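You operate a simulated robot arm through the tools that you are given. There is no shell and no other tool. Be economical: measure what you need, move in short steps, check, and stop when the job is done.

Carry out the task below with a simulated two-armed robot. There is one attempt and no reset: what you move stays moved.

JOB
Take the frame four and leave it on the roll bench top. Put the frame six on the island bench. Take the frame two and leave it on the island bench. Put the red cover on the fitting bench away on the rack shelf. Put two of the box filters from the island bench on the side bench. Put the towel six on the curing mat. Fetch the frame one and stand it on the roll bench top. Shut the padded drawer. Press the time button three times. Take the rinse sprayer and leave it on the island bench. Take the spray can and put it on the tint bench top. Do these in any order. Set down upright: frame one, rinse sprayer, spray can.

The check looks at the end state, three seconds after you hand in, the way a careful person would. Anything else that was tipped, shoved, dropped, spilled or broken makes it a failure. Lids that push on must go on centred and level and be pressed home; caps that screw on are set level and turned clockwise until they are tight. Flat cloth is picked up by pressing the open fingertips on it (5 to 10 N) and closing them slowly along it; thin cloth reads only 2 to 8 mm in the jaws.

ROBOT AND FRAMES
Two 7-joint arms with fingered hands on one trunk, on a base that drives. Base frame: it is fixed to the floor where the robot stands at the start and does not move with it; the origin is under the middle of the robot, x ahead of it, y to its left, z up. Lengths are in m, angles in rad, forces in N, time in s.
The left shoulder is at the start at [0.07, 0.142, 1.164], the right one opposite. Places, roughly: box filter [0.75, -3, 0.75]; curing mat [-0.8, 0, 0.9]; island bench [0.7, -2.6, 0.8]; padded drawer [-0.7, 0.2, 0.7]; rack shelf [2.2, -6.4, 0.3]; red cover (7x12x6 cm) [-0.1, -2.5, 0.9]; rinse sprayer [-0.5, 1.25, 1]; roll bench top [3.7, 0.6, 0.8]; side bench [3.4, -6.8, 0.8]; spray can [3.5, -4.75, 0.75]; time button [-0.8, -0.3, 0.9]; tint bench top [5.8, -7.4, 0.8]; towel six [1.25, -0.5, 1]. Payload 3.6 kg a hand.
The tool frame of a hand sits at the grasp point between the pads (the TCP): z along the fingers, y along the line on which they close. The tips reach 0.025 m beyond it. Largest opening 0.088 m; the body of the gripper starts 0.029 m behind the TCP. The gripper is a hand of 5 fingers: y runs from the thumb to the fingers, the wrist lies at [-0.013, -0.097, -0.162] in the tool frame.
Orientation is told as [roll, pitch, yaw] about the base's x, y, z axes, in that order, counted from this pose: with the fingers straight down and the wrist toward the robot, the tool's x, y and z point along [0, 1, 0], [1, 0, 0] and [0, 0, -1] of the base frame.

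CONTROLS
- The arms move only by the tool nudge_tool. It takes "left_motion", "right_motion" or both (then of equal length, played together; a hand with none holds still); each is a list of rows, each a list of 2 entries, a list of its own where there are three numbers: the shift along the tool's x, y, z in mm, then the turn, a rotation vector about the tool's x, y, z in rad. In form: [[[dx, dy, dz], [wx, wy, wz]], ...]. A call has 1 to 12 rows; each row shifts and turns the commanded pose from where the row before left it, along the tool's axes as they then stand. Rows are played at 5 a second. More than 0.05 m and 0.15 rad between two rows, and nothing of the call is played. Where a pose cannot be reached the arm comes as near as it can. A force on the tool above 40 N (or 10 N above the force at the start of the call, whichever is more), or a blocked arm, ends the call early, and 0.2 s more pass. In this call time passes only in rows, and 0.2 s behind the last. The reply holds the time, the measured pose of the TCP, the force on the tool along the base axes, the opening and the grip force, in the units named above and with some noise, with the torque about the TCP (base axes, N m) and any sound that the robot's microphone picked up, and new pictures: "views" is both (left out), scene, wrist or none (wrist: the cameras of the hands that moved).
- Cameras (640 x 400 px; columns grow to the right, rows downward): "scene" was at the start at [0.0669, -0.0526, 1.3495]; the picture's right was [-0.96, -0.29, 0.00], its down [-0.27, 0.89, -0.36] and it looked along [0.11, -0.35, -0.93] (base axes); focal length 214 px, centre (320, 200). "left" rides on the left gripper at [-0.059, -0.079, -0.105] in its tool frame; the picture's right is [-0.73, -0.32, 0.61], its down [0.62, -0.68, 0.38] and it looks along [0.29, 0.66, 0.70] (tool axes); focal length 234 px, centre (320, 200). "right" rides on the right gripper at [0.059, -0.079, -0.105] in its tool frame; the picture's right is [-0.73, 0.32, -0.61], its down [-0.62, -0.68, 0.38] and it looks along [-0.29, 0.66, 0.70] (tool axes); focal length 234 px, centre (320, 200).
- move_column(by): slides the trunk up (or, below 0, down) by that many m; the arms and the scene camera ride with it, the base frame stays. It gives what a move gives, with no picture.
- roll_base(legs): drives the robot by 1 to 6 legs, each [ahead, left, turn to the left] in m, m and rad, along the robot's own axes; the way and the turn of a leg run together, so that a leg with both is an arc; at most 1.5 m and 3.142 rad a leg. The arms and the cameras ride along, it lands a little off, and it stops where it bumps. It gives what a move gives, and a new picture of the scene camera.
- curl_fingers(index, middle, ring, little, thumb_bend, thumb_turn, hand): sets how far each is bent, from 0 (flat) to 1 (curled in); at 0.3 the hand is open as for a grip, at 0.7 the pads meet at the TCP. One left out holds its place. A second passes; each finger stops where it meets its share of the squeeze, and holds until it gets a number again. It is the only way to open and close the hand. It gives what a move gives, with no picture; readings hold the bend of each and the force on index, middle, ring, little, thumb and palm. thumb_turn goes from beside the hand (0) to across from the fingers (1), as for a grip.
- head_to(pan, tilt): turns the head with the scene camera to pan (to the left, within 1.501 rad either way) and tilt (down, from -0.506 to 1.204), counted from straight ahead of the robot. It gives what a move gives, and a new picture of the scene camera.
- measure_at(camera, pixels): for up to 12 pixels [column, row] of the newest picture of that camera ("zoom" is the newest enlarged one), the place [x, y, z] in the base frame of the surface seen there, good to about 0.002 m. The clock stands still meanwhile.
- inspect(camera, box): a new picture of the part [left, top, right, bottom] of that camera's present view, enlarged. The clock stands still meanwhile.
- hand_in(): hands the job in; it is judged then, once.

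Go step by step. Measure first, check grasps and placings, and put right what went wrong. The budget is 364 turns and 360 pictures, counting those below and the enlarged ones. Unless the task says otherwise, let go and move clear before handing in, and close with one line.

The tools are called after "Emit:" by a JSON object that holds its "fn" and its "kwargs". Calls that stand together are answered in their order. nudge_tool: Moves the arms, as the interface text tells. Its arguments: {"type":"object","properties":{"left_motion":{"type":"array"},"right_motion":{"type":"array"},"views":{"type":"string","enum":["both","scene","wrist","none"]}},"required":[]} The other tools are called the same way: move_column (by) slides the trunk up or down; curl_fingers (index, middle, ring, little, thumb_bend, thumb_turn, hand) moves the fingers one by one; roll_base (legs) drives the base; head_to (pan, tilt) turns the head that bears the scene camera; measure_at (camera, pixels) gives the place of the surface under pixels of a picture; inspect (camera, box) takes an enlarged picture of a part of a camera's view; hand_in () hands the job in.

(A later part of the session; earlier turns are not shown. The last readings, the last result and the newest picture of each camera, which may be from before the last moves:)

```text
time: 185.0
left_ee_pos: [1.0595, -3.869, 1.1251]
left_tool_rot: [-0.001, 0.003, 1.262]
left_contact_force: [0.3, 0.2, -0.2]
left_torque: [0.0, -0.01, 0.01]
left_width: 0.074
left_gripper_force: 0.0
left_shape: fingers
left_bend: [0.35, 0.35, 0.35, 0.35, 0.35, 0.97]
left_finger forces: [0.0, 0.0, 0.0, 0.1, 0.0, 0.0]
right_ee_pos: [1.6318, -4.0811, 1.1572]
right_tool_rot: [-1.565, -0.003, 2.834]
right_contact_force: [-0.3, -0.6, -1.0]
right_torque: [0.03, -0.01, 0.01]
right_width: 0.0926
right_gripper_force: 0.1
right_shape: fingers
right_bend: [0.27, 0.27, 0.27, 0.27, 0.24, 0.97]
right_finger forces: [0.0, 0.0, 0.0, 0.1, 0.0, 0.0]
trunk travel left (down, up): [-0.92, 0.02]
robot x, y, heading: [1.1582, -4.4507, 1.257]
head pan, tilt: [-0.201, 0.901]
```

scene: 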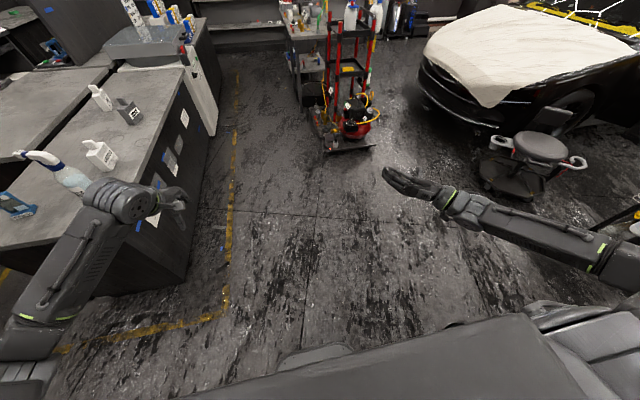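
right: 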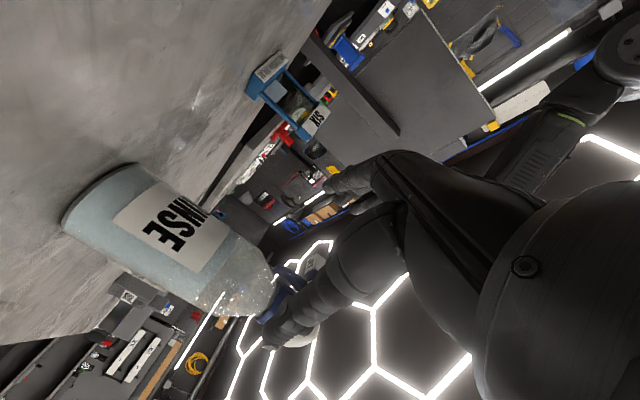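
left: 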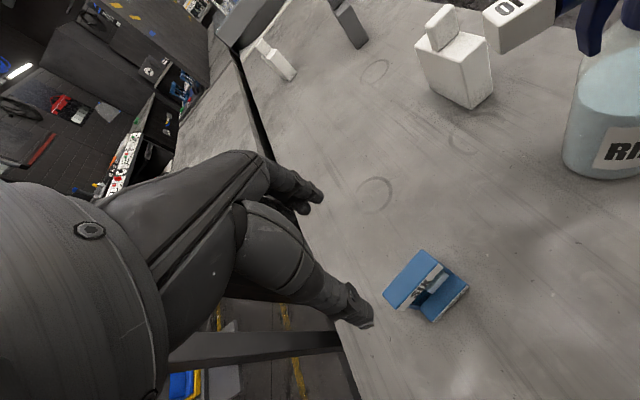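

The elbow is out again in the sideways pose. Now I'll rotate to the straight-down pose by the same path as before.

Emit:
{"fn": "nudge_tool", "kwargs": {"right_motion": [[[0, 20, 0], [0.0864, 0.0864, 0.0864]], [[0, 0, 0], [0.0864, 0.0864, 0.0864]], [[0, 0, 0], [0.0864, 0.0864, 0.0864]], [[0, 0, 0], [0.0864, 0.0864, 0.0864]], [[0, 0, 0], [0.0864, 0.0864, 0.0864]], [[0, 0, 0], [0.0864, 0.0864, 0.0864]], [[0, 0, 0], [0.0864, 0.0864, 0.0864]], [[0, 0, 0], [0.0864, 0.0864, 0.0864]], [[0, 0, 0], [0.0864, 0.0864, 0.0864]], [[0, 0, 0], [0.0864, 0.0864, 0.0864]], [[0, 0, 0], [0.0864, 0.0864, 0.0864]], [[0, 0, 0], [0.0864, 0.0864, 0.0864]]], "views": "none"}}

Emit:
{"fn": "nudge_tool", "kwargs": {"right_motion": [[[0, 0, 0], [0.0864, 0.0864, 0.0864]], [[0, 0, 0], [0.0864, 0.0864, 0.0864]]], "views": "scene"}}

```text
time: 187.6
left_ee_pos: [1.0593, -3.866, 1.1255]
left_tool_rot: [-0.001, 0.004, 1.263]
left_contact_force: [-0.8, -0.1, 0.4]
left_torque: [0.0, -0.01, 0.0]
left_width: 0.0737
left_gripper_force: 0.1
left_shape: fingers
left_bend: [0.35, 0.35, 0.35, 0.35, 0.35, 0.97]
left_finger forces: [0.1, 0.0, 0.0, 0.0, 0.0, 0.0]
right_ee_pos: [1.6112, -4.0737, 1.1592]
right_tool_rot: [-0.181, -0.15, 1.447]
right_contact_force: [0.7, -0.1, -0.4]
right_torque: [0.0, 0.02, 0.02]
right_width: 0.0926
right_gripper_force: 0.1
right_shape: fingers
right_bend: [0.27, 0.27, 0.27, 0.27, 0.24, 0.97]
right_finger forces: [0.1, 0.0, 0.0, 0.0, 0.0, 0.0]
trunk travel left (down, up): [-0.92, 0.02]
robot x, y, heading: [1.1628, -4.4521, 1.264]
head pan, tilt: [-0.201, 0.901]
```

```text
time: 188.2
left_ee_pos: [1.0606, -3.8687, 1.1245]
left_tool_rot: [0.002, 0.002, 1.26]
left_contact_force: [0.1, 0.1, 0.2]
left_torque: [0.01, 0.01, 0.01]
left_width: 0.074
left_gripper_force: 0.1
left_shape: fingers
left_bend: [0.35, 0.35, 0.35, 0.35, 0.35, 0.97]
left_finger forces: [0.0, 0.0, 0.0, 0.0, 0.1, 0.0]
right_ee_pos: [1.613, -4.073, 1.1585]
right_tool_rot: [0.005, 0.008, 1.26]
right_contact_force: [-0.2, 0.5, 0.4]
right_torque: [0.0, 0.02, -0.01]
right_width: 0.0929
right_gripper_force: 0.1
right_shape: fingers
right_bend: [0.27, 0.27, 0.27, 0.27, 0.24, 0.98]
right_finger forces: [0.1, 0.0, 0.0, 0.1, 0.0, 0.0]
trunk travel left (down, up): [-0.92, 0.02]
robot x, y, heading: [1.1649, -4.4535, 1.263]
head pan, tilt: [-0.201, 0.901]
```

scene: 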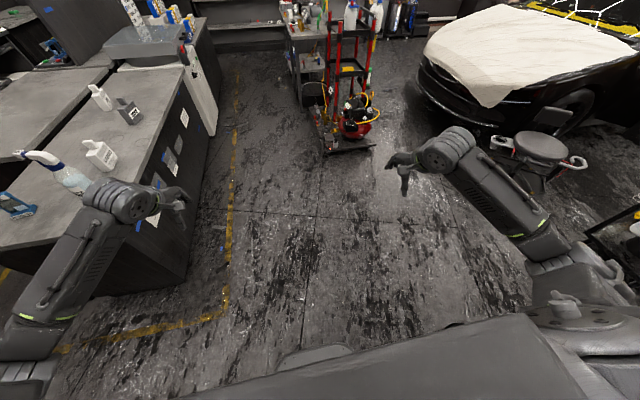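

The right hand is back in the straight-down pose. I'll drive up along the island's right side and turn left to face the filters.

Emit:
{"fn": "roll_base", "kwargs": {"legs": [[1.4, 0, 0], [0, 0, 1.571]]}}

Emit:
{"fn": "head_to", "kwargs": {"pan": 0.0, "tilt": 0.6}}

Emit:
{"fn": "inspect", "kwargs": {"camera": "scene", "box": [160, 100, 480, 300]}}

```text
time: 199.0
left_ee_pos: [1.0194, -3.2201, 1.1258]
left_tool_rot: [-0.002, 0.004, 2.816]
left_contact_force: [-0.6, 0.9, -1.0]
left_torque: [0.02, 0.01, 0.03]
left_width: 0.0738
left_gripper_force: 0.1
left_shape: fingers
left_bend: [0.35, 0.35, 0.35, 0.35, 0.35, 0.97]
left_finger forces: [0.0, 0.0, 0.1, 0.1, 0.0, 0.0]
right_ee_pos: [1.2338, -2.6705, 1.1594]
right_tool_rot: [0.005, 0.004, 2.817]
right_contact_force: [-0.2, 0.3, 0.2]
right_torque: [0.0, -0.02, 0.03]
right_width: 0.0927
right_gripper_force: 0.1
right_shape: fingers
right_bend: [0.27, 0.27, 0.27, 0.27, 0.24, 0.98]
right_finger forces: [0.0, 0.0, 0.0, 0.0, 0.0, 0.0]
trunk travel left (down, up): [-0.92, 0.02]
robot x, y, heading: [1.604, -3.126, 2.813]
head pan, tilt: [-0.201, 0.901]
```

scene: 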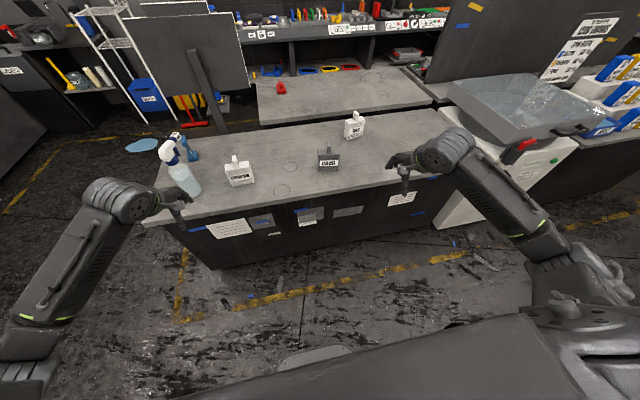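

```text
time: 199.8
left_ee_pos: [1.0192, -3.2205, 1.1254]
left_tool_rot: [0.002, 0.003, 2.818]
left_contact_force: [0.0, 0.3, 0.1]
left_torque: [-0.04, 0.02, 0.0]
left_width: 0.0738
left_gripper_force: 0.1
left_shape: fingers
left_bend: [0.35, 0.35, 0.35, 0.35, 0.35, 0.97]
left_finger forces: [0.0, 0.0, 0.0, 0.0, 0.1, 0.0]
right_ee_pos: [1.2326, -2.6724, 1.159]
right_tool_rot: [0.002, 0.005, 2.817]
right_contact_force: [-0.5, 0.2, 0.5]
right_torque: [0.03, 0.02, -0.01]
right_width: 0.0927
right_gripper_force: 0.2
right_shape: fingers
right_bend: [0.27, 0.27, 0.27, 0.27, 0.24, 0.98]
right_finger forces: [0.0, 0.0, 0.1, 0.1, 0.0, 0.0]
trunk travel left (down, up): [-0.92, 0.02]
robot x, y, heading: [1.603, -3.128, 2.815]
head pan, tilt: [0.0, 0.6]
```

scene: 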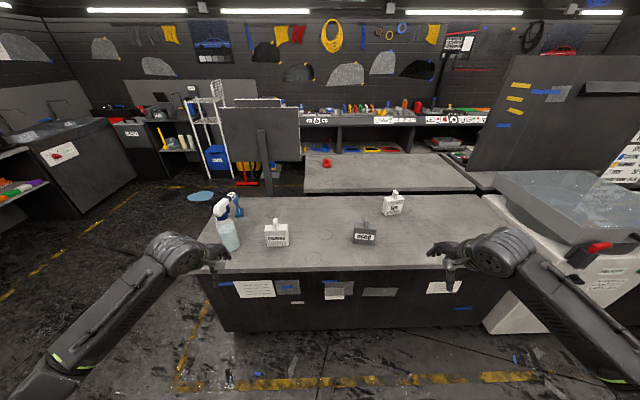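

```text
2.00 times, centred on (320, 200) of scene
```

zoom: 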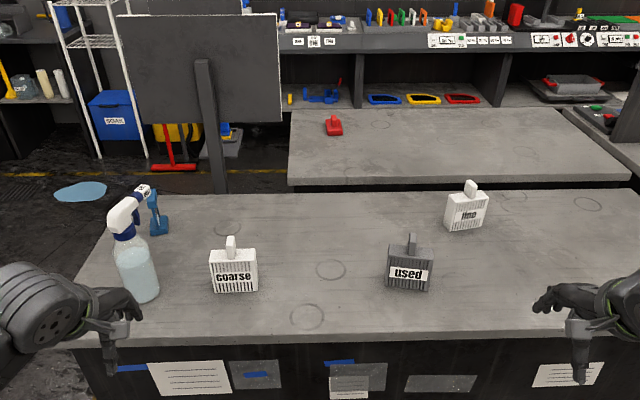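

The three are labelled coarse, used and fine; I'll take coarse and fine. I'll drive 0.4 m closer and measure them.

Emit:
{"fn": "roll_base", "kwargs": {"legs": [[0.4, -0.05, 0.0]]}}

Emit:
{"fn": "inspect", "kwargs": {"camera": "scene", "box": [200, 150, 460, 310]}}

```text
time: 202.3
left_ee_pos: [0.6639, -3.0429, 1.1269]
left_tool_rot: [-0.001, 0.001, 2.81]
left_contact_force: [-0.9, -0.3, -0.2]
left_torque: [-0.01, -0.01, -0.02]
left_width: 0.0739
left_gripper_force: 0.0
left_shape: fingers
left_bend: [0.35, 0.35, 0.35, 0.35, 0.35, 0.97]
left_finger forces: [0.1, 0.1, 0.0, 0.0, 0.1, 0.0]
right_ee_pos: [0.8811, -2.4958, 1.1599]
right_tool_rot: [0.003, 0.004, 2.811]
right_contact_force: [-0.4, 0.5, 0.5]
right_torque: [-0.02, 0.02, 0.02]
right_width: 0.0926
right_gripper_force: 0.1
right_shape: fingers
right_bend: [0.27, 0.27, 0.27, 0.27, 0.24, 0.98]
right_finger forces: [0.1, 0.0, 0.1, 0.0, 0.0, 0.0]
trunk travel left (down, up): [-0.92, 0.02]
robot x, y, heading: [1.2516, -2.9555, 2.809]
head pan, tilt: [0.0, 0.6]
```

scene: 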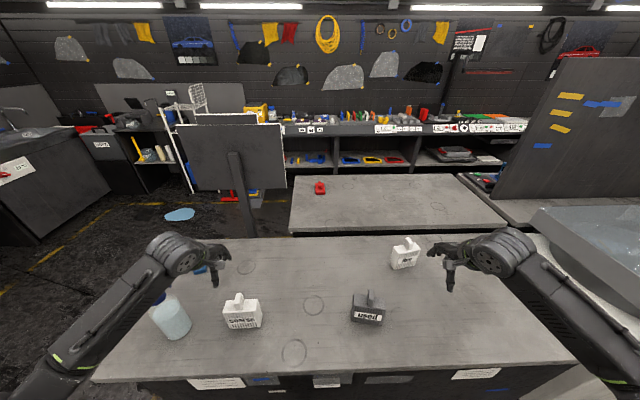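

```text
2.46 times, centred on (330, 230) of scene
```

zoom: 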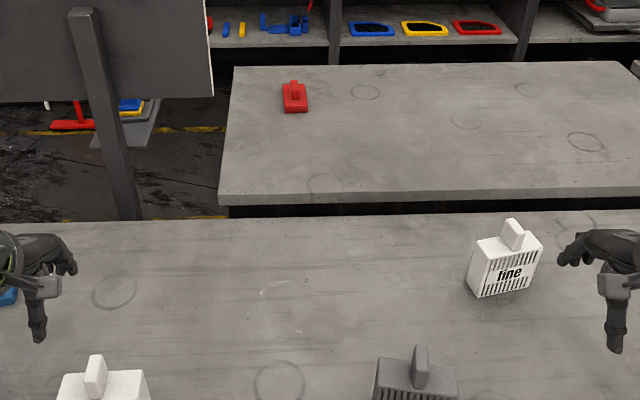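

Each filter has a thin fin on top running fore-aft. I'll tilt the head down to measure coarse and fine.

Emit:
{"fn": "head_to", "kwargs": {"pan": 0.0, "tilt": 0.9}}

Emit:
{"fn": "inspect", "kwargs": {"camera": "scene", "box": [200, 150, 440, 300]}}

```text
time: 203.1
left_ee_pos: [0.663, -3.0423, 1.1253]
left_tool_rot: [0.0, 0.003, 2.811]
left_contact_force: [0.4, 0.7, 0.2]
left_torque: [-0.01, 0.0, -0.01]
left_width: 0.0738
left_gripper_force: 0.0
left_shape: fingers
left_bend: [0.35, 0.35, 0.35, 0.35, 0.35, 0.97]
left_finger forces: [0.1, 0.0, 0.1, 0.1, 0.0, 0.1]
right_ee_pos: [0.879, -2.4961, 1.159]
right_tool_rot: [0.003, 0.007, 2.81]
right_contact_force: [0.3, 0.3, 0.1]
right_torque: [0.02, 0.02, -0.03]
right_width: 0.0924
right_gripper_force: 0.1
right_shape: fingers
right_bend: [0.27, 0.27, 0.27, 0.27, 0.24, 0.98]
right_finger forces: [0.0, 0.1, 0.0, 0.0, 0.0, 0.0]
trunk travel left (down, up): [-0.92, 0.02]
robot x, y, heading: [1.2497, -2.9532, 2.812]
head pan, tilt: [0.0, 0.901]
```

scene: 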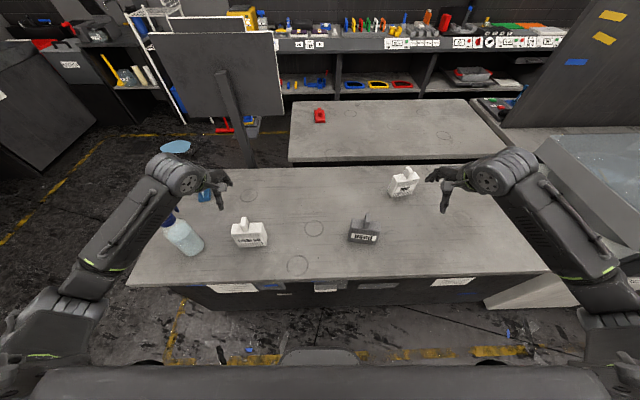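

```text
2.67 times, centred on (320, 225) of scene
```

zoom: 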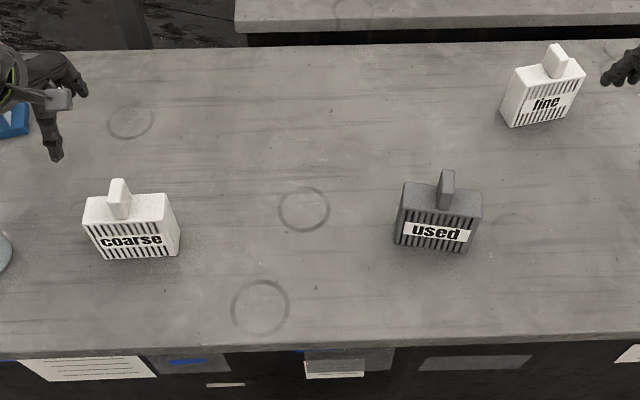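

Emit:
{"fn": "measure_at", "kwargs": {"camera": "zoom", "pixels": [[117, 182], [119, 215], [87, 222], [175, 225], [90, 200], [165, 200], [130, 257], [555, 48], [560, 75], [508, 90], [580, 85], [545, 122]]}}

```text
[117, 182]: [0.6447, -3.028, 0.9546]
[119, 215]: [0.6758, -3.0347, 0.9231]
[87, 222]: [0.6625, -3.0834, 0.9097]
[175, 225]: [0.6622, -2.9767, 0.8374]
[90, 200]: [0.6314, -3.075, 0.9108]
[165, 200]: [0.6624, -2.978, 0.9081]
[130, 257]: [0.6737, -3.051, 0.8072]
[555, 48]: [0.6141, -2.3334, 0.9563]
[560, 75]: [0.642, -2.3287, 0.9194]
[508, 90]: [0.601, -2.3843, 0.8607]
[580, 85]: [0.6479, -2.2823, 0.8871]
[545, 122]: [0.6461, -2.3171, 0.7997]
```

Coarse's fin is centred at [0.661,-3.034], top 0.955, running along my forward axis. I'll turn the left hand 90° so it closes sideways on the fin.

Emit:
{"fn": "curl_fingers", "kwargs": {"hand": "left", "index": 0.4, "middle": 0.4, "ring": 0.4, "little": 0.4, "thumb_bend": 0.4}}

Emit:
{"fn": "nudge_tool", "kwargs": {"left_motion": [[[0, 0, 0], [0, 0, 0.1428]], [[0, 0, 0], [0, 0, 0.1428]], [[0, 0, 0], [0, 0, 0.1428]], [[0, 0, 0], [0, 0, 0.1428]], [[0, 0, 0], [0, 0, 0.1428]], [[0, 0, 0], [0, 0, 0.1428]], [[0, 0, 0], [0, 0, 0.1428]], [[0, 0, 0], [0, 0, 0.1428]], [[0, 0, 0], [0, 0, 0.1428]], [[0, 0, 0], [0, 0, 0.1428]], [[0, 0, 0], [0, 0, 0.1428]]]}}

```text
time: 204.1
left_ee_pos: [0.6617, -3.0437, 1.1256]
left_tool_rot: [-0.001, 0.004, 2.811]
left_contact_force: [0.3, -0.1, 0.3]
left_torque: [0.02, -0.07, 0.01]
left_width: 0.064
left_gripper_force: 0.1
left_shape: fingers
left_bend: [0.4, 0.4, 0.4, 0.4, 0.4, 0.97]
left_finger forces: [0.0, 0.0, 0.0, 0.0, 0.0, 0.1]
right_ee_pos: [0.8811, -2.4946, 1.1586]
right_tool_rot: [0.003, 0.004, 2.81]
right_contact_force: [-0.2, 0.1, -0.8]
right_torque: [0.02, 0.0, 0.0]
right_width: 0.0927
right_gripper_force: 0.0
right_shape: fingers
right_bend: [0.27, 0.27, 0.27, 0.27, 0.24, 0.98]
right_finger forces: [0.0, 0.0, 0.0, 0.0, 0.0, 0.1]
trunk travel left (down, up): [-0.92, 0.02]
robot x, y, heading: [1.2474, -2.9522, 2.811]
head pan, tilt: [0.0, 0.901]
```

```text
time: 206.5
left_ee_pos: [0.6628, -3.0424, 1.1249]
left_tool_rot: [-0.003, 0.001, 1.238]
left_contact_force: [0.4, -0.1, -0.5]
left_torque: [-0.03, 0.02, -0.04]
left_width: 0.064
left_gripper_force: 0.0
left_shape: fingers
left_bend: [0.4, 0.4, 0.4, 0.4, 0.4, 0.97]
left_finger forces: [0.0, 0.1, 0.0, 0.0, 0.1, 0.0]
right_ee_pos: [0.8787, -2.4956, 1.1593]
right_tool_rot: [0.004, 0.004, 2.81]
right_contact_force: [0.2, -0.1, 0.2]
right_torque: [0.02, -0.02, 0.0]
right_width: 0.0928
right_gripper_force: 0.1
right_shape: fingers
right_bend: [0.27, 0.27, 0.27, 0.27, 0.24, 0.98]
right_finger forces: [0.0, 0.0, 0.0, 0.0, 0.1, 0.0]
trunk travel left (down, up): [-0.92, 0.02]
robot x, y, heading: [1.2497, -2.954, 2.807]
head pan, tilt: [0.0, 0.901]
```

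scene: 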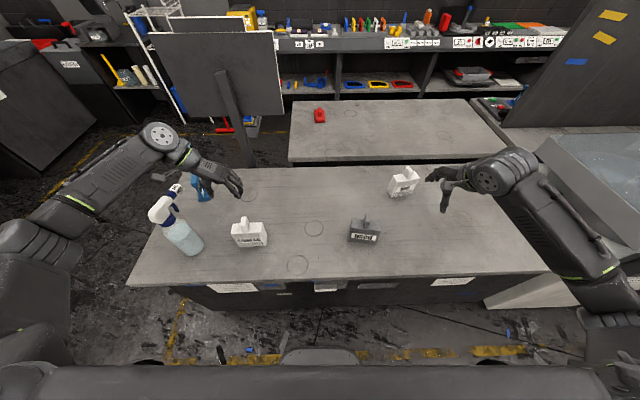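
left: 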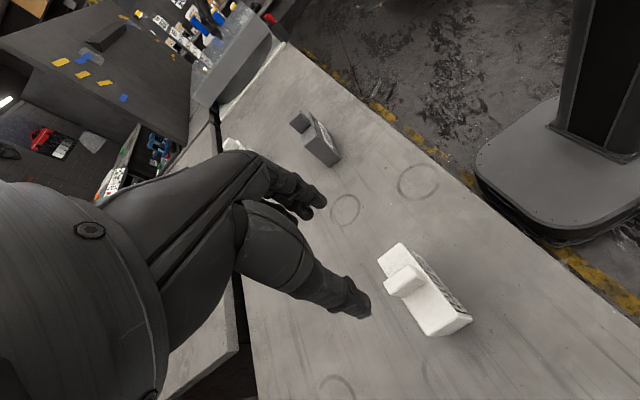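

The base plate is close to the island edge, and a sideways forearm would pass over the sprayer. I'll turn the left hand back and pinch the fin front-to-back instead.

Emit:
{"fn": "nudge_tool", "kwargs": {"left_motion": [[[0, 0, 0], [0, 0, -0.1428]], [[0, 0, 0], [0, 0, -0.1428]], [[0, 0, 0], [0, 0, -0.1428]], [[0, 0, 0], [0, 0, -0.1428]], [[0, 0, 0], [0, 0, -0.1428]], [[0, 0, 0], [0, 0, -0.1428]], [[0, 0, 0], [0, 0, -0.1428]], [[0, 0, 0], [0, 0, -0.1428]], [[0, 0, 0], [0, 0, -0.1428]], [[0, 0, 0], [0, 0, -0.1428]], [[0, 0, 0], [0, 0, -0.1428]], [[-6, 2, 50], [0, 0, 0]]], "views": "none"}}

Emit:
{"fn": "nudge_tool", "kwargs": {"left_motion": [[[0, 0, 40], [0, 0, 0]], [[0, 0, 35], [0, 0, 0]]], "views": "both"}}

Emit:
{"fn": "inspect", "kwargs": {"camera": "left", "box": [220, 140, 540, 360]}}

```text
refused: row 12 steps farther than a row can; nothing moved
```

```text
time: 207.1
left_ee_pos: [0.6619, -3.0447, 1.0514]
left_tool_rot: [-0.003, -0.002, 1.239]
left_contact_force: [-1.1, 0.1, -0.1]
left_torque: [0.0, 0.02, -0.01]
left_width: 0.064
left_gripper_force: 0.1
left_shape: fingers
left_bend: [0.4, 0.4, 0.4, 0.4, 0.4, 0.97]
left_finger forces: [0.0, 0.0, 0.0, 0.1, 0.0, 0.1]
right_ee_pos: [0.8792, -2.4955, 1.159]
right_tool_rot: [0.003, 0.005, 2.81]
right_contact_force: [-0.2, 0.1, -0.7]
right_torque: [-0.01, -0.01, 0.0]
right_width: 0.0923
right_gripper_force: 0.1
right_shape: fingers
right_bend: [0.27, 0.27, 0.27, 0.27, 0.24, 0.98]
right_finger forces: [0.1, 0.0, 0.0, 0.0, 0.0, 0.0]
trunk travel left (down, up): [-0.92, 0.02]
robot x, y, heading: [1.2452, -2.9539, 2.809]
head pan, tilt: [0.0, 0.901]
```

scene: 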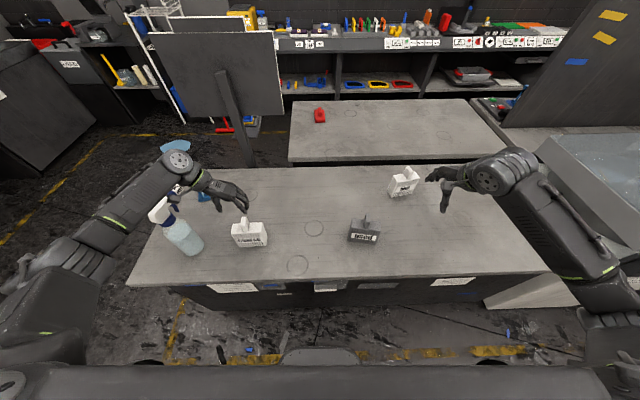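
left: 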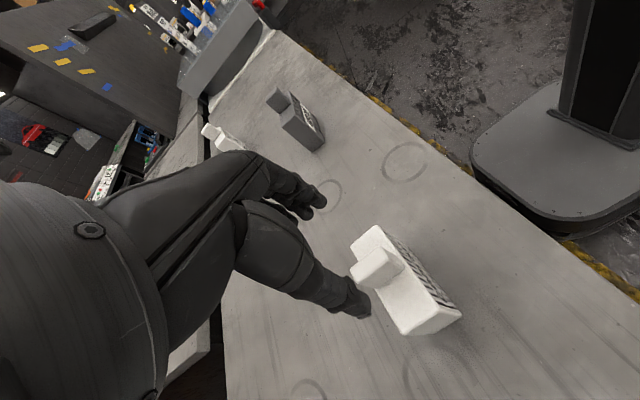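

```text
1.82 times, centred on (380, 250) of left
```

zoom: 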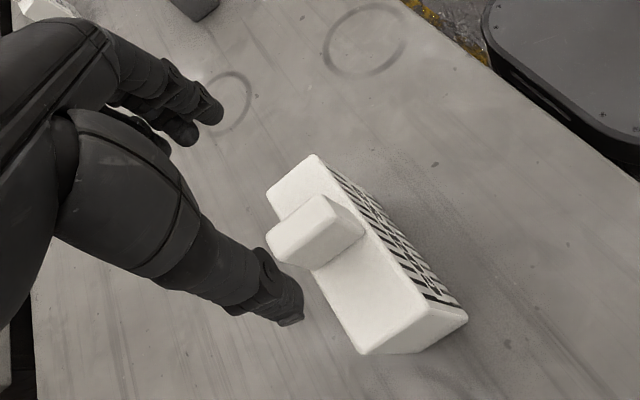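

I'll raise the left hand again, then rotate it back to the default yaw and approach.

Emit:
{"fn": "nudge_tool", "kwargs": {"left_motion": [[[0, 0, -40], [0, 0, 0]], [[0, 0, -35], [0, 0, 0]], [[0, 0, 0], [0, 0, -0.149]], [[0, 0, 0], [0, 0, -0.149]], [[0, 0, 0], [0, 0, -0.149]], [[0, 0, 0], [0, 0, -0.149]], [[0, 0, 0], [0, 0, -0.149]], [[0, 0, 0], [0, 0, -0.149]], [[0, 0, 0], [0, 0, -0.149]], [[0, 0, 0], [0, 0, -0.149]], [[0, 0, 0], [0, 0, -0.149]], [[0, 0, 0], [0, 0, -0.149]]], "views": "none"}}

Emit:
{"fn": "nudge_tool", "kwargs": {"left_motion": [[[-8, 2, 0], [0, 0, -0.081]], [[0, 0, 40], [0, 0, 0]], [[0, 0, 40], [0, 0, 0]], [[0, 0, 40], [0, 0, 0]]], "views": "both"}}

Emit:
{"fn": "inspect", "kwargs": {"camera": "left", "box": [220, 140, 540, 360]}}

```text
time: 209.7
left_ee_pos: [0.6638, -3.0435, 1.1254]
left_tool_rot: [0.0, 0.002, 2.733]
left_contact_force: [-0.6, -0.3, -0.2]
left_torque: [0.03, 0.01, -0.01]
left_width: 0.0641
left_gripper_force: 0.1
left_shape: fingers
left_bend: [0.4, 0.4, 0.4, 0.4, 0.4, 0.97]
left_finger forces: [0.1, 0.0, 0.1, 0.0, 0.1, 0.0]
right_ee_pos: [0.8794, -2.4959, 1.1585]
right_tool_rot: [0.004, 0.004, 2.811]
right_contact_force: [-0.1, 0.1, 0.9]
right_torque: [0.0, 0.02, -0.01]
right_width: 0.0929
right_gripper_force: 0.1
right_shape: fingers
right_bend: [0.27, 0.27, 0.27, 0.27, 0.24, 0.98]
right_finger forces: [0.1, 0.0, 0.0, 0.0, 0.0, 0.0]
trunk travel left (down, up): [-0.92, 0.02]
robot x, y, heading: [1.2518, -2.9507, 2.81]
head pan, tilt: [0.0, 0.901]
```

```text
time: 210.7
left_ee_pos: [0.6646, -3.0328, 1.0062]
left_tool_rot: [0.002, 0.004, 2.811]
left_contact_force: [0.4, -0.2, -0.7]
left_torque: [0.01, -0.01, -0.01]
left_width: 0.064
left_gripper_force: 0.0
left_shape: fingers
left_bend: [0.4, 0.4, 0.4, 0.4, 0.4, 0.97]
left_finger forces: [0.0, 0.1, 0.1, 0.1, 0.0, 0.1]
right_ee_pos: [0.8798, -2.4945, 1.1586]
right_tool_rot: [0.004, 0.006, 2.81]
right_contact_force: [0.1, -0.1, 0.2]
right_torque: [0.03, -0.04, -0.01]
right_width: 0.0922
right_gripper_force: 0.1
right_shape: fingers
right_bend: [0.27, 0.27, 0.27, 0.27, 0.24, 0.98]
right_finger forces: [0.0, 0.0, 0.1, 0.0, 0.0, 0.0]
trunk travel left (down, up): [-0.92, 0.02]
robot x, y, heading: [1.2507, -2.9511, 2.809]
head pan, tilt: [0.0, 0.901]
```

scene: 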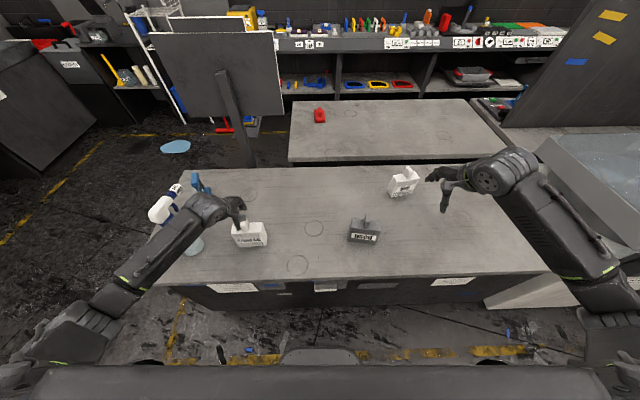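
left: 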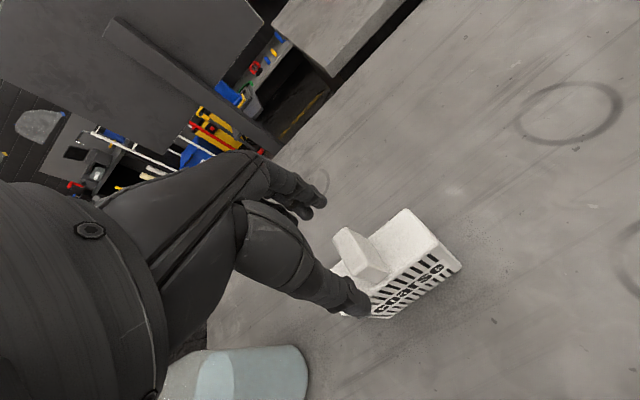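

```text
1.82 times, centred on (380, 250) of left
```

zoom: 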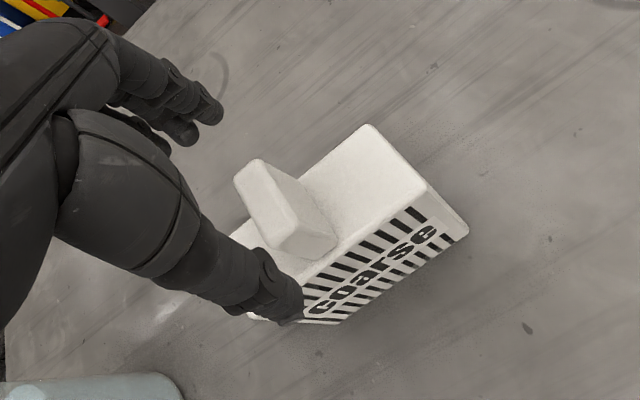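

I'll measure the fin from this closer view before the final descent.

Emit:
{"fn": "measure_at", "kwargs": {"camera": "zoom", "pixels": [[255, 165], [290, 230], [270, 200], [330, 240], [285, 255], [238, 185], [370, 135], [310, 270]]}}

```text
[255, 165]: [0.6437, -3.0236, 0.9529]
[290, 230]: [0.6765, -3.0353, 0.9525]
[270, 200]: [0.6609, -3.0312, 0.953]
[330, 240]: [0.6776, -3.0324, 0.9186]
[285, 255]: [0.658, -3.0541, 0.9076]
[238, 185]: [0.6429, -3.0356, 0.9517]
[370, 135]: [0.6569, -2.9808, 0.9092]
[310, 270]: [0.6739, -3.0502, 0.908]
```

The fin is centred at [0.660,-3.031], 36 mm long. I'll shift 5 mm ahead, lower 70 mm and close.

Emit:
{"fn": "nudge_tool", "kwargs": {"left_motion": [[[0, 5, 30], [0, 0, 0]], [[0, 0, 25], [0, 0, 0]], [[0, 0, 16], [0, 0, 0]]], "views": "wrist"}}

Emit:
{"fn": "curl_fingers", "kwargs": {"hand": "left", "index": 0.68, "middle": 0.68, "ring": 0.68, "little": 0.68, "thumb_bend": 0.68}}

Emit:
{"fn": "nudge_tool", "kwargs": {"left_motion": [[[0, 0, -10], [0, 0, 0]], [[0, 0, -20], [0, 0, 0]], [[0, 0, -30], [0, 0, 0]]], "views": "both"}}

```text
time: 211.5
left_ee_pos: [0.6605, -3.032, 0.9341]
left_tool_rot: [-0.002, 0.003, 2.812]
left_contact_force: [0.7, 0.1, 0.4]
left_torque: [0.03, 0.02, 0.0]
left_width: 0.0643
left_gripper_force: 0.1
left_shape: fingers
left_bend: [0.4, 0.4, 0.4, 0.4, 0.4, 0.97]
left_finger forces: [0.1, 0.0, 0.1, 0.1, 0.1, 0.0]
right_ee_pos: [0.8799, -2.4956, 1.1583]
right_tool_rot: [0.003, 0.004, 2.811]
right_contact_force: [0.4, 1.2, 0.1]
right_torque: [0.0, -0.01, 0.0]
right_width: 0.0926
right_gripper_force: 0.0
right_shape: fingers
right_bend: [0.27, 0.27, 0.27, 0.27, 0.24, 0.98]
right_finger forces: [0.0, 0.1, 0.0, 0.0, 0.0, 0.1]
trunk travel left (down, up): [-0.92, 0.02]
robot x, y, heading: [1.2469, -2.9544, 2.809]
head pan, tilt: [0.0, 0.901]
```

left: 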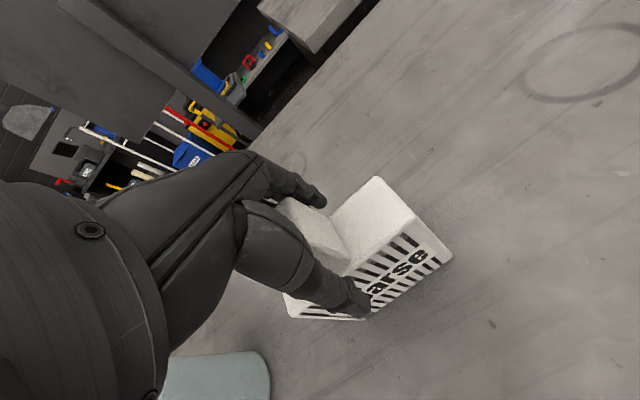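

```text
time: 212.5
left_ee_pos: [0.6601, -3.0327, 0.9353]
left_tool_rot: [0.0, 0.003, 2.814]
left_contact_force: [-2.4, 1.3, 5.2]
left_torque: [0.09, 0.34, -0.01]
left_width: 0.0345
left_gripper_force: 12.0
left_shape: fingers
left_bend: [0.56, 0.59, 0.68, 0.68, 0.53, 0.96]
left_finger forces: [7.7, 6.0, 0.1, 0.0, 11.6, 0.0]
right_ee_pos: [0.8802, -2.4951, 1.1588]
right_tool_rot: [0.004, 0.005, 2.81]
right_contact_force: [-0.6, 0.1, -0.1]
right_torque: [0.01, 0.0, 0.01]
right_width: 0.0925
right_gripper_force: 0.0
right_shape: fingers
right_bend: [0.27, 0.27, 0.27, 0.27, 0.24, 0.98]
right_finger forces: [0.0, 0.0, 0.1, 0.0, 0.1, 0.1]
trunk travel left (down, up): [-0.92, 0.02]
robot x, y, heading: [1.2438, -2.9523, 2.812]
head pan, tilt: [0.0, 0.901]
```

```text
time: 213.3
left_ee_pos: [0.6616, -3.0338, 0.9943]
left_tool_rot: [-0.001, 0.005, 2.812]
left_contact_force: [-0.4, -0.1, -0.6]
left_torque: [0.01, 0.01, -0.01]
left_width: 0.033
left_gripper_force: 10.7
left_shape: fingers
left_bend: [0.58, 0.62, 0.68, 0.68, 0.53, 0.96]
left_finger forces: [5.7, 4.8, 0.0, 0.1, 10.1, 0.0]
right_ee_pos: [0.8809, -2.4956, 1.1585]
right_tool_rot: [0.003, 0.003, 2.811]
right_contact_force: [0.5, 0.6, 0.1]
right_torque: [-0.03, -0.01, 0.02]
right_width: 0.0926
right_gripper_force: 0.1
right_shape: fingers
right_bend: [0.27, 0.27, 0.27, 0.27, 0.24, 0.98]
right_finger forces: [0.0, 0.0, 0.0, 0.0, 0.0, 0.1]
trunk travel left (down, up): [-0.92, 0.02]
robot x, y, heading: [1.2499, -2.9546, 2.811]
head pan, tilt: [0.0, 0.901]
```

scene: 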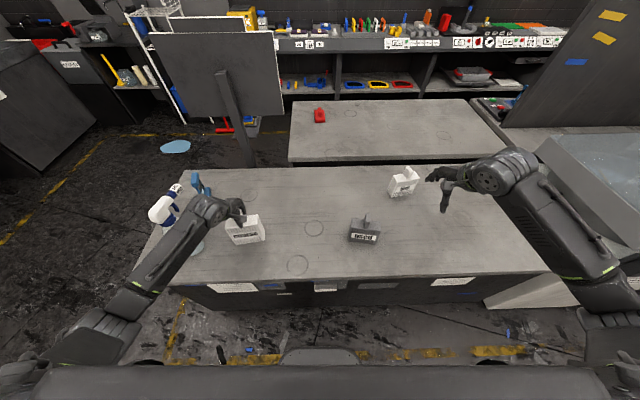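
left: 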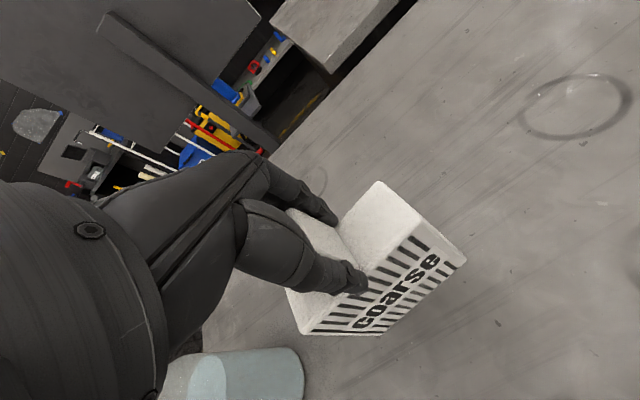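

Coarse is lifted. I'll raise it high, strafe right 0.2 m, then lower the trunk so the right arm can reach farther for fine.

Emit:
{"fn": "nudge_tool", "kwargs": {"left_motion": [[[0, 0, -48], [0, 0, 0]], [[0, 0, -48], [0, 0, 0]], [[0, 0, -48], [0, 0, 0]], [[0, 0, -48], [0, 0, 0]], [[0, 0, -48], [0, 0, 0]], [[0, 0, -48], [0, 0, 0]], [[0, 0, -48], [0, 0, 0]], [[0, -40, -20], [0, 0, 0]]], "views": "none"}}

Emit:
{"fn": "roll_base", "kwargs": {"legs": [[0, -0.22, 0], [0.05, 0, 0]]}}

Emit:
{"fn": "curl_fingers", "kwargs": {"hand": "right", "index": 0.4, "middle": 0.4, "ring": 0.4, "little": 0.4, "thumb_bend": 0.4}}

Emit:
{"fn": "move_column", "kwargs": {"by": -0.22}}

```text
time: 215.1
left_ee_pos: [0.7001, -3.0469, 1.3516]
left_tool_rot: [0.0, 0.004, 2.812]
left_contact_force: [-0.4, -1.0, -1.2]
left_torque: [0.02, 0.02, 0.01]
left_width: 0.0308
left_gripper_force: 9.8
left_shape: fingers
left_bend: [0.59, 0.63, 0.68, 0.68, 0.54, 0.96]
left_finger forces: [5.7, 4.2, 0.0, 0.0, 10.2, 0.1]
right_ee_pos: [0.8821, -2.4967, 1.161]
right_tool_rot: [0.003, 0.003, 2.81]
right_contact_force: [-0.4, -0.1, 1.0]
right_torque: [0.0, 0.02, -0.01]
right_width: 0.0925
right_gripper_force: 0.0
right_shape: fingers
right_bend: [0.27, 0.27, 0.27, 0.27, 0.24, 0.98]
right_finger forces: [0.0, 0.0, 0.0, 0.0, 0.0, 0.1]
trunk travel left (down, up): [-0.92, 0.02]
robot x, y, heading: [1.2486, -2.9552, 2.806]
head pan, tilt: [0.0, 0.901]
```

```text
time: 217.3
left_ee_pos: [0.7311, -2.828, 1.3538]
left_tool_rot: [-0.002, -0.005, 2.809]
left_contact_force: [0.9, -0.7, -1.1]
left_torque: [0.06, 0.02, -0.01]
left_width: 0.031
left_gripper_force: 9.9
left_shape: fingers
left_bend: [0.59, 0.63, 0.68, 0.68, 0.54, 0.96]
left_finger forces: [5.7, 4.2, 0.1, 0.0, 10.3, 0.1]
right_ee_pos: [0.9132, -2.2762, 1.1641]
right_tool_rot: [0.003, -0.003, 2.809]
right_contact_force: [0.7, -0.5, -0.3]
right_torque: [0.02, 0.03, 0.02]
right_width: 0.0927
right_gripper_force: 0.1
right_shape: fingers
right_bend: [0.27, 0.27, 0.27, 0.27, 0.24, 0.97]
right_finger forces: [0.0, 0.0, 0.1, 0.0, 0.1, 0.0]
trunk travel left (down, up): [-0.92, 0.02]
robot x, y, heading: [1.2736, -2.7304, 2.808]
head pan, tilt: [0.0, 0.901]
```

scene: 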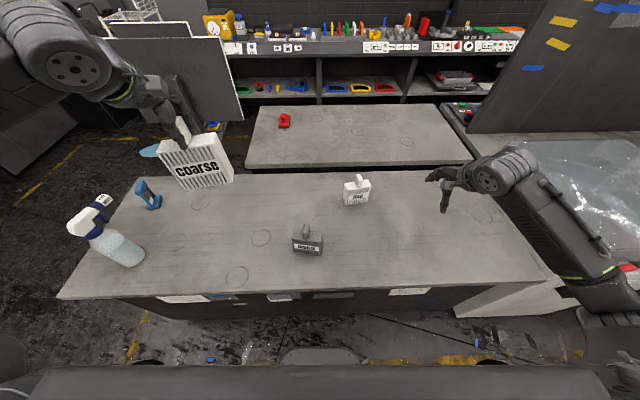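

```text
time: 218.3
left_ee_pos: [0.7209, -2.8221, 1.3498]
left_tool_rot: [0.0, 0.004, 2.808]
left_contact_force: [-0.2, 0.3, -0.4]
left_torque: [-0.01, 0.01, -0.03]
left_width: 0.0307
left_gripper_force: 9.8
left_shape: fingers
left_bend: [0.59, 0.63, 0.68, 0.68, 0.54, 0.96]
left_finger forces: [5.7, 4.2, 0.1, 0.0, 10.1, 0.1]
right_ee_pos: [0.9039, -2.2714, 1.1586]
right_tool_rot: [0.003, 0.004, 2.807]
right_contact_force: [-0.2, -0.2, 0.7]
right_torque: [0.02, -0.02, 0.01]
right_width: 0.0641
right_gripper_force: 0.1
right_shape: fingers
right_bend: [0.4, 0.4, 0.4, 0.4, 0.4, 0.98]
right_finger forces: [0.0, 0.0, 0.0, 0.0, 0.1, 0.0]
trunk travel left (down, up): [-0.92, 0.02]
robot x, y, heading: [1.279, -2.7297, 2.807]
head pan, tilt: [0.0, 0.901]
```

```text
time: 220.6
left_ee_pos: [0.722, -2.8231, 1.1316]
left_tool_rot: [0.0, 0.003, 2.81]
left_contact_force: [0.1, -0.6, -1.6]
left_torque: [-0.01, 0.0, 0.01]
left_width: 0.0308
left_gripper_force: 10.2
left_shape: fingers
left_bend: [0.59, 0.63, 0.68, 0.68, 0.54, 0.96]
left_finger forces: [5.7, 4.1, 0.0, 0.0, 10.1, 0.0]
right_ee_pos: [0.9064, -2.272, 0.9395]
right_tool_rot: [0.002, 0.003, 2.809]
right_contact_force: [-0.1, -0.1, 1.0]
right_torque: [0.03, 0.01, 0.0]
right_width: 0.0641
right_gripper_force: 0.1
right_shape: fingers
right_bend: [0.4, 0.4, 0.4, 0.4, 0.4, 0.98]
right_finger forces: [0.0, 0.1, 0.0, 0.0, 0.0, 0.0]
trunk travel left (down, up): [-0.7, 0.24]
robot x, y, heading: [1.274, -2.7292, 2.808]
head pan, tilt: [0.0, 0.901]
```

Now the right hand is at z 0.94. I'll get a fresh picture and measure fine's fin.

Emit:
{"fn": "head_to", "kwargs": {"pan": 0.0, "tilt": 0.85}}

Emit:
{"fn": "inspect", "kwargs": {"camera": "scene", "box": [280, 130, 460, 250]}}

```text
time: 221.2
left_ee_pos: [0.7224, -2.8223, 1.1304]
left_tool_rot: [0.001, 0.003, 2.81]
left_contact_force: [-0.9, 0.1, -0.2]
left_torque: [-0.02, 0.01, -0.01]
left_width: 0.031
left_gripper_force: 10.3
left_shape: fingers
left_bend: [0.59, 0.63, 0.68, 0.68, 0.54, 0.96]
left_finger forces: [5.6, 4.2, 0.0, 0.0, 10.2, 0.0]
right_ee_pos: [0.9051, -2.2724, 0.9388]
right_tool_rot: [0.003, 0.004, 2.809]
right_contact_force: [-0.2, 0.2, 0.1]
right_torque: [0.01, 0.03, -0.01]
right_width: 0.0642
right_gripper_force: 0.1
right_shape: fingers
right_bend: [0.4, 0.4, 0.4, 0.4, 0.4, 0.98]
right_finger forces: [0.1, 0.0, 0.0, 0.0, 0.1, 0.0]
trunk travel left (down, up): [-0.7, 0.24]
robot x, y, heading: [1.2756, -2.7319, 2.807]
head pan, tilt: [0.0, 0.85]
```

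scene: 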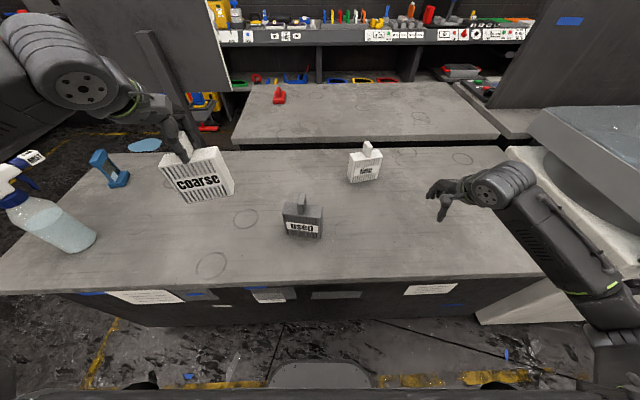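

```text
3.33 times, centred on (370, 190) of scene
```

zoom: 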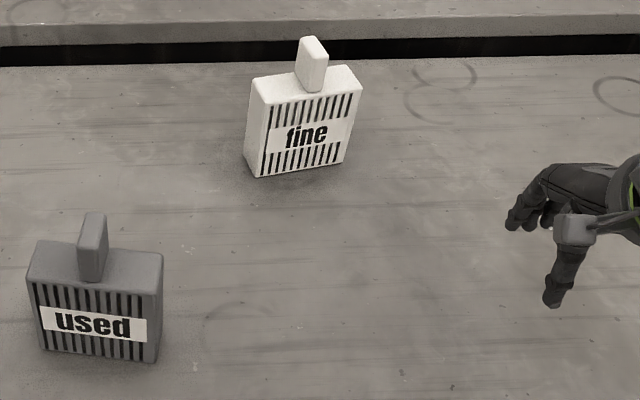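

Emit:
{"fn": "measure_at", "kwargs": {"camera": "zoom", "pixels": [[303, 42], [318, 55], [312, 48], [302, 60], [310, 75], [325, 85], [258, 95], [352, 92], [260, 82], [345, 70], [300, 88]]}}

```text
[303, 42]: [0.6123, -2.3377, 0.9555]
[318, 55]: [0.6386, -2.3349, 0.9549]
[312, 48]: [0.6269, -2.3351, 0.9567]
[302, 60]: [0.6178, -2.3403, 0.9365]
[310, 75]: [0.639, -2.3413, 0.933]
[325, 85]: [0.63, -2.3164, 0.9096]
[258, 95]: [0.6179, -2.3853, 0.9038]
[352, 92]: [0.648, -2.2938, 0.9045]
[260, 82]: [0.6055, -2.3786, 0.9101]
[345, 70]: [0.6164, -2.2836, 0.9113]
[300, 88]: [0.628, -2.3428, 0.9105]
```

Fine's fin is centred at [0.626,-2.334], square to me, 0.74 m ahead. I'll raise the right hand and reach over it.

Emit:
{"fn": "nudge_tool", "kwargs": {"right_motion": [[[0, 0, -45], [0, 0, 0]], [[0, 0, -45], [0, 0, 0]], [[24.9, 40.6, 0], [0, 0, 0]], [[24.9, 40.6, 0], [0, 0, 0]], [[24.9, 40.6, 0], [0, 0, 0]], [[24.9, 40.6, 0], [0, 0, 0]], [[24.9, 40.6, 0], [0, 0, 0]], [[24.9, 40.6, 0], [0, 0, 0]]], "views": "wrist"}}

```text
time: 223.0
left_ee_pos: [0.7213, -2.8245, 1.1282]
left_tool_rot: [-0.002, 0.003, 2.81]
left_contact_force: [-0.7, 0.4, -1.0]
left_torque: [0.03, -0.01, -0.01]
left_width: 0.031
left_gripper_force: 9.7
left_shape: fingers
left_bend: [0.59, 0.63, 0.68, 0.68, 0.54, 0.96]
left_finger forces: [5.8, 4.3, 0.0, 0.0, 10.1, 0.0]
right_ee_pos: [0.6245, -2.3372, 1.0313]
right_tool_rot: [0.0, 0.005, 2.81]
right_contact_force: [-0.6, 0.6, 0.3]
right_torque: [0.03, 0.0, 0.02]
right_width: 0.0638
right_gripper_force: 0.1
right_shape: fingers
right_bend: [0.4, 0.4, 0.4, 0.4, 0.4, 0.97]
right_finger forces: [0.0, 0.0, 0.1, 0.1, 0.0, 0.0]
trunk travel left (down, up): [-0.7, 0.24]
robot x, y, heading: [1.2748, -2.7282, 2.806]
head pan, tilt: [0.0, 0.85]
```

right: 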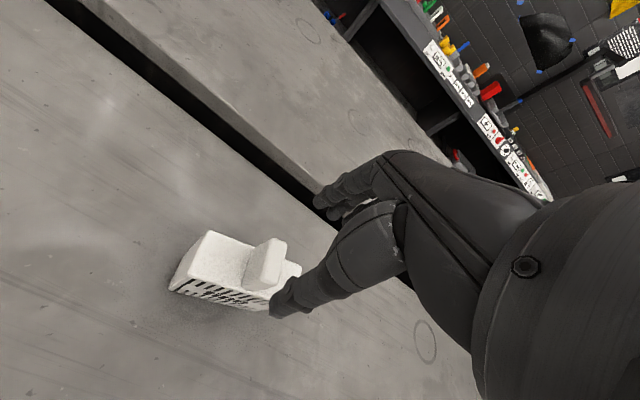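

Reached directly above it. I'll nudge 3 mm left/back as needed, lower 96 mm, close and lift.

Emit:
{"fn": "nudge_tool", "kwargs": {"right_motion": [[[-3, 0, 40], [0, 0, 0]], [[0, 0, 35], [0, 0, 0]], [[0, 0, 20], [0, 0, 0]]], "views": "wrist"}}

Emit:
{"fn": "curl_fingers", "kwargs": {"hand": "right", "index": 0.68, "middle": 0.68, "ring": 0.68, "little": 0.68, "thumb_bend": 0.68}}

Emit:
{"fn": "nudge_tool", "kwargs": {"right_motion": [[[0, 0, -10], [0, 0, 0]], [[0, 0, -20], [0, 0, 0]], [[0, 0, -40], [0, 0, 0]], [[0, 0, -40], [0, 0, 0]]], "views": "both"}}

```text
time: 223.8
left_ee_pos: [0.7228, -2.8226, 1.1307]
left_tool_rot: [-0.001, 0.004, 2.809]
left_contact_force: [0.6, 0.0, -0.3]
left_torque: [0.04, 0.01, 0.03]
left_width: 0.0311
left_gripper_force: 9.7
left_shape: fingers
left_bend: [0.59, 0.63, 0.68, 0.68, 0.54, 0.96]
left_finger forces: [5.8, 4.1, 0.1, 0.0, 10.1, 0.1]
right_ee_pos: [0.6266, -2.3305, 0.9329]
right_tool_rot: [0.003, 0.004, 2.809]
right_contact_force: [-0.8, 0.0, -0.4]
right_torque: [-0.03, 0.0, 0.03]
right_width: 0.0641
right_gripper_force: 0.1
right_shape: fingers
right_bend: [0.4, 0.4, 0.4, 0.4, 0.4, 0.98]
right_finger forces: [0.3, 0.0, 0.0, 0.0, 0.0, 0.0]
trunk travel left (down, up): [-0.7, 0.24]
robot x, y, heading: [1.2721, -2.7305, 2.81]
head pan, tilt: [0.0, 0.85]
```

right: 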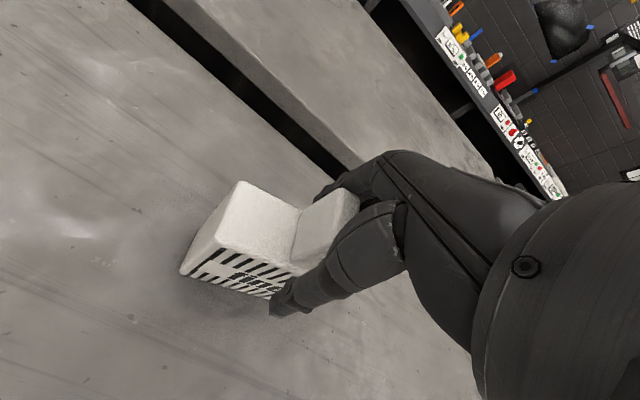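

```text
time: 224.8
left_ee_pos: [0.7234, -2.8233, 1.1303]
left_tool_rot: [0.0, 0.003, 2.811]
left_contact_force: [-0.3, -0.4, -0.8]
left_torque: [0.03, -0.02, -0.02]
left_width: 0.0309
left_gripper_force: 10.5
left_shape: fingers
left_bend: [0.59, 0.63, 0.68, 0.68, 0.54, 0.96]
left_finger forces: [5.8, 4.1, 0.1, 0.0, 10.1, 0.0]
right_ee_pos: [0.6259, -2.3312, 0.9334]
right_tool_rot: [0.003, 0.003, 2.808]
right_contact_force: [-2.2, 0.4, 4.8]
right_torque: [0.29, 0.29, 0.07]
right_width: 0.0357
right_gripper_force: 15.4
right_shape: fingers
right_bend: [0.58, 0.59, 0.6, 0.68, 0.51, 0.95]
right_finger forces: [5.2, 6.1, 5.1, 0.0, 15.4, 0.1]
trunk travel left (down, up): [-0.7, 0.24]
robot x, y, heading: [1.273, -2.7294, 2.806]
head pan, tilt: [0.0, 0.85]
```

```text
time: 225.8
left_ee_pos: [0.723, -2.8231, 1.1315]
left_tool_rot: [0.001, 0.004, 2.809]
left_contact_force: [0.3, -0.2, -1.8]
left_torque: [0.01, 0.02, 0.03]
left_width: 0.0309
left_gripper_force: 9.5
left_shape: fingers
left_bend: [0.59, 0.63, 0.68, 0.68, 0.54, 0.96]
left_finger forces: [5.8, 4.1, 0.1, 0.1, 10.1, 0.1]
right_ee_pos: [0.6261, -2.3328, 1.0454]
right_tool_rot: [0.003, 0.006, 2.808]
right_contact_force: [0.3, -0.4, -0.8]
right_torque: [0.03, 0.02, -0.01]
right_width: 0.0335
right_gripper_force: 10.4
right_shape: fingers
right_bend: [0.59, 0.61, 0.68, 0.68, 0.52, 0.95]
right_finger forces: [5.5, 5.2, 0.1, 0.1, 9.8, 0.1]
trunk travel left (down, up): [-0.7, 0.24]
robot x, y, heading: [1.2759, -2.7325, 2.806]
head pan, tilt: [0.0, 0.85]
```

scene: 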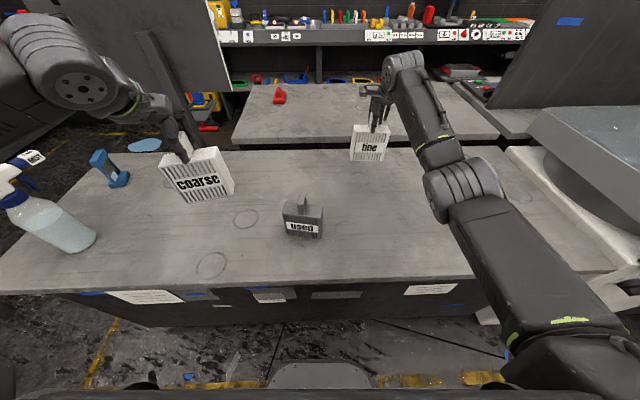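
right: 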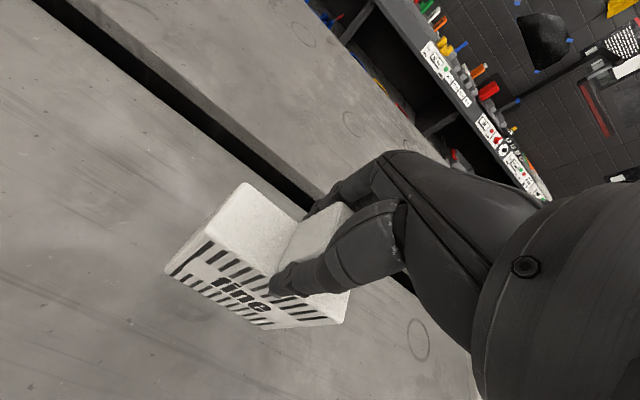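

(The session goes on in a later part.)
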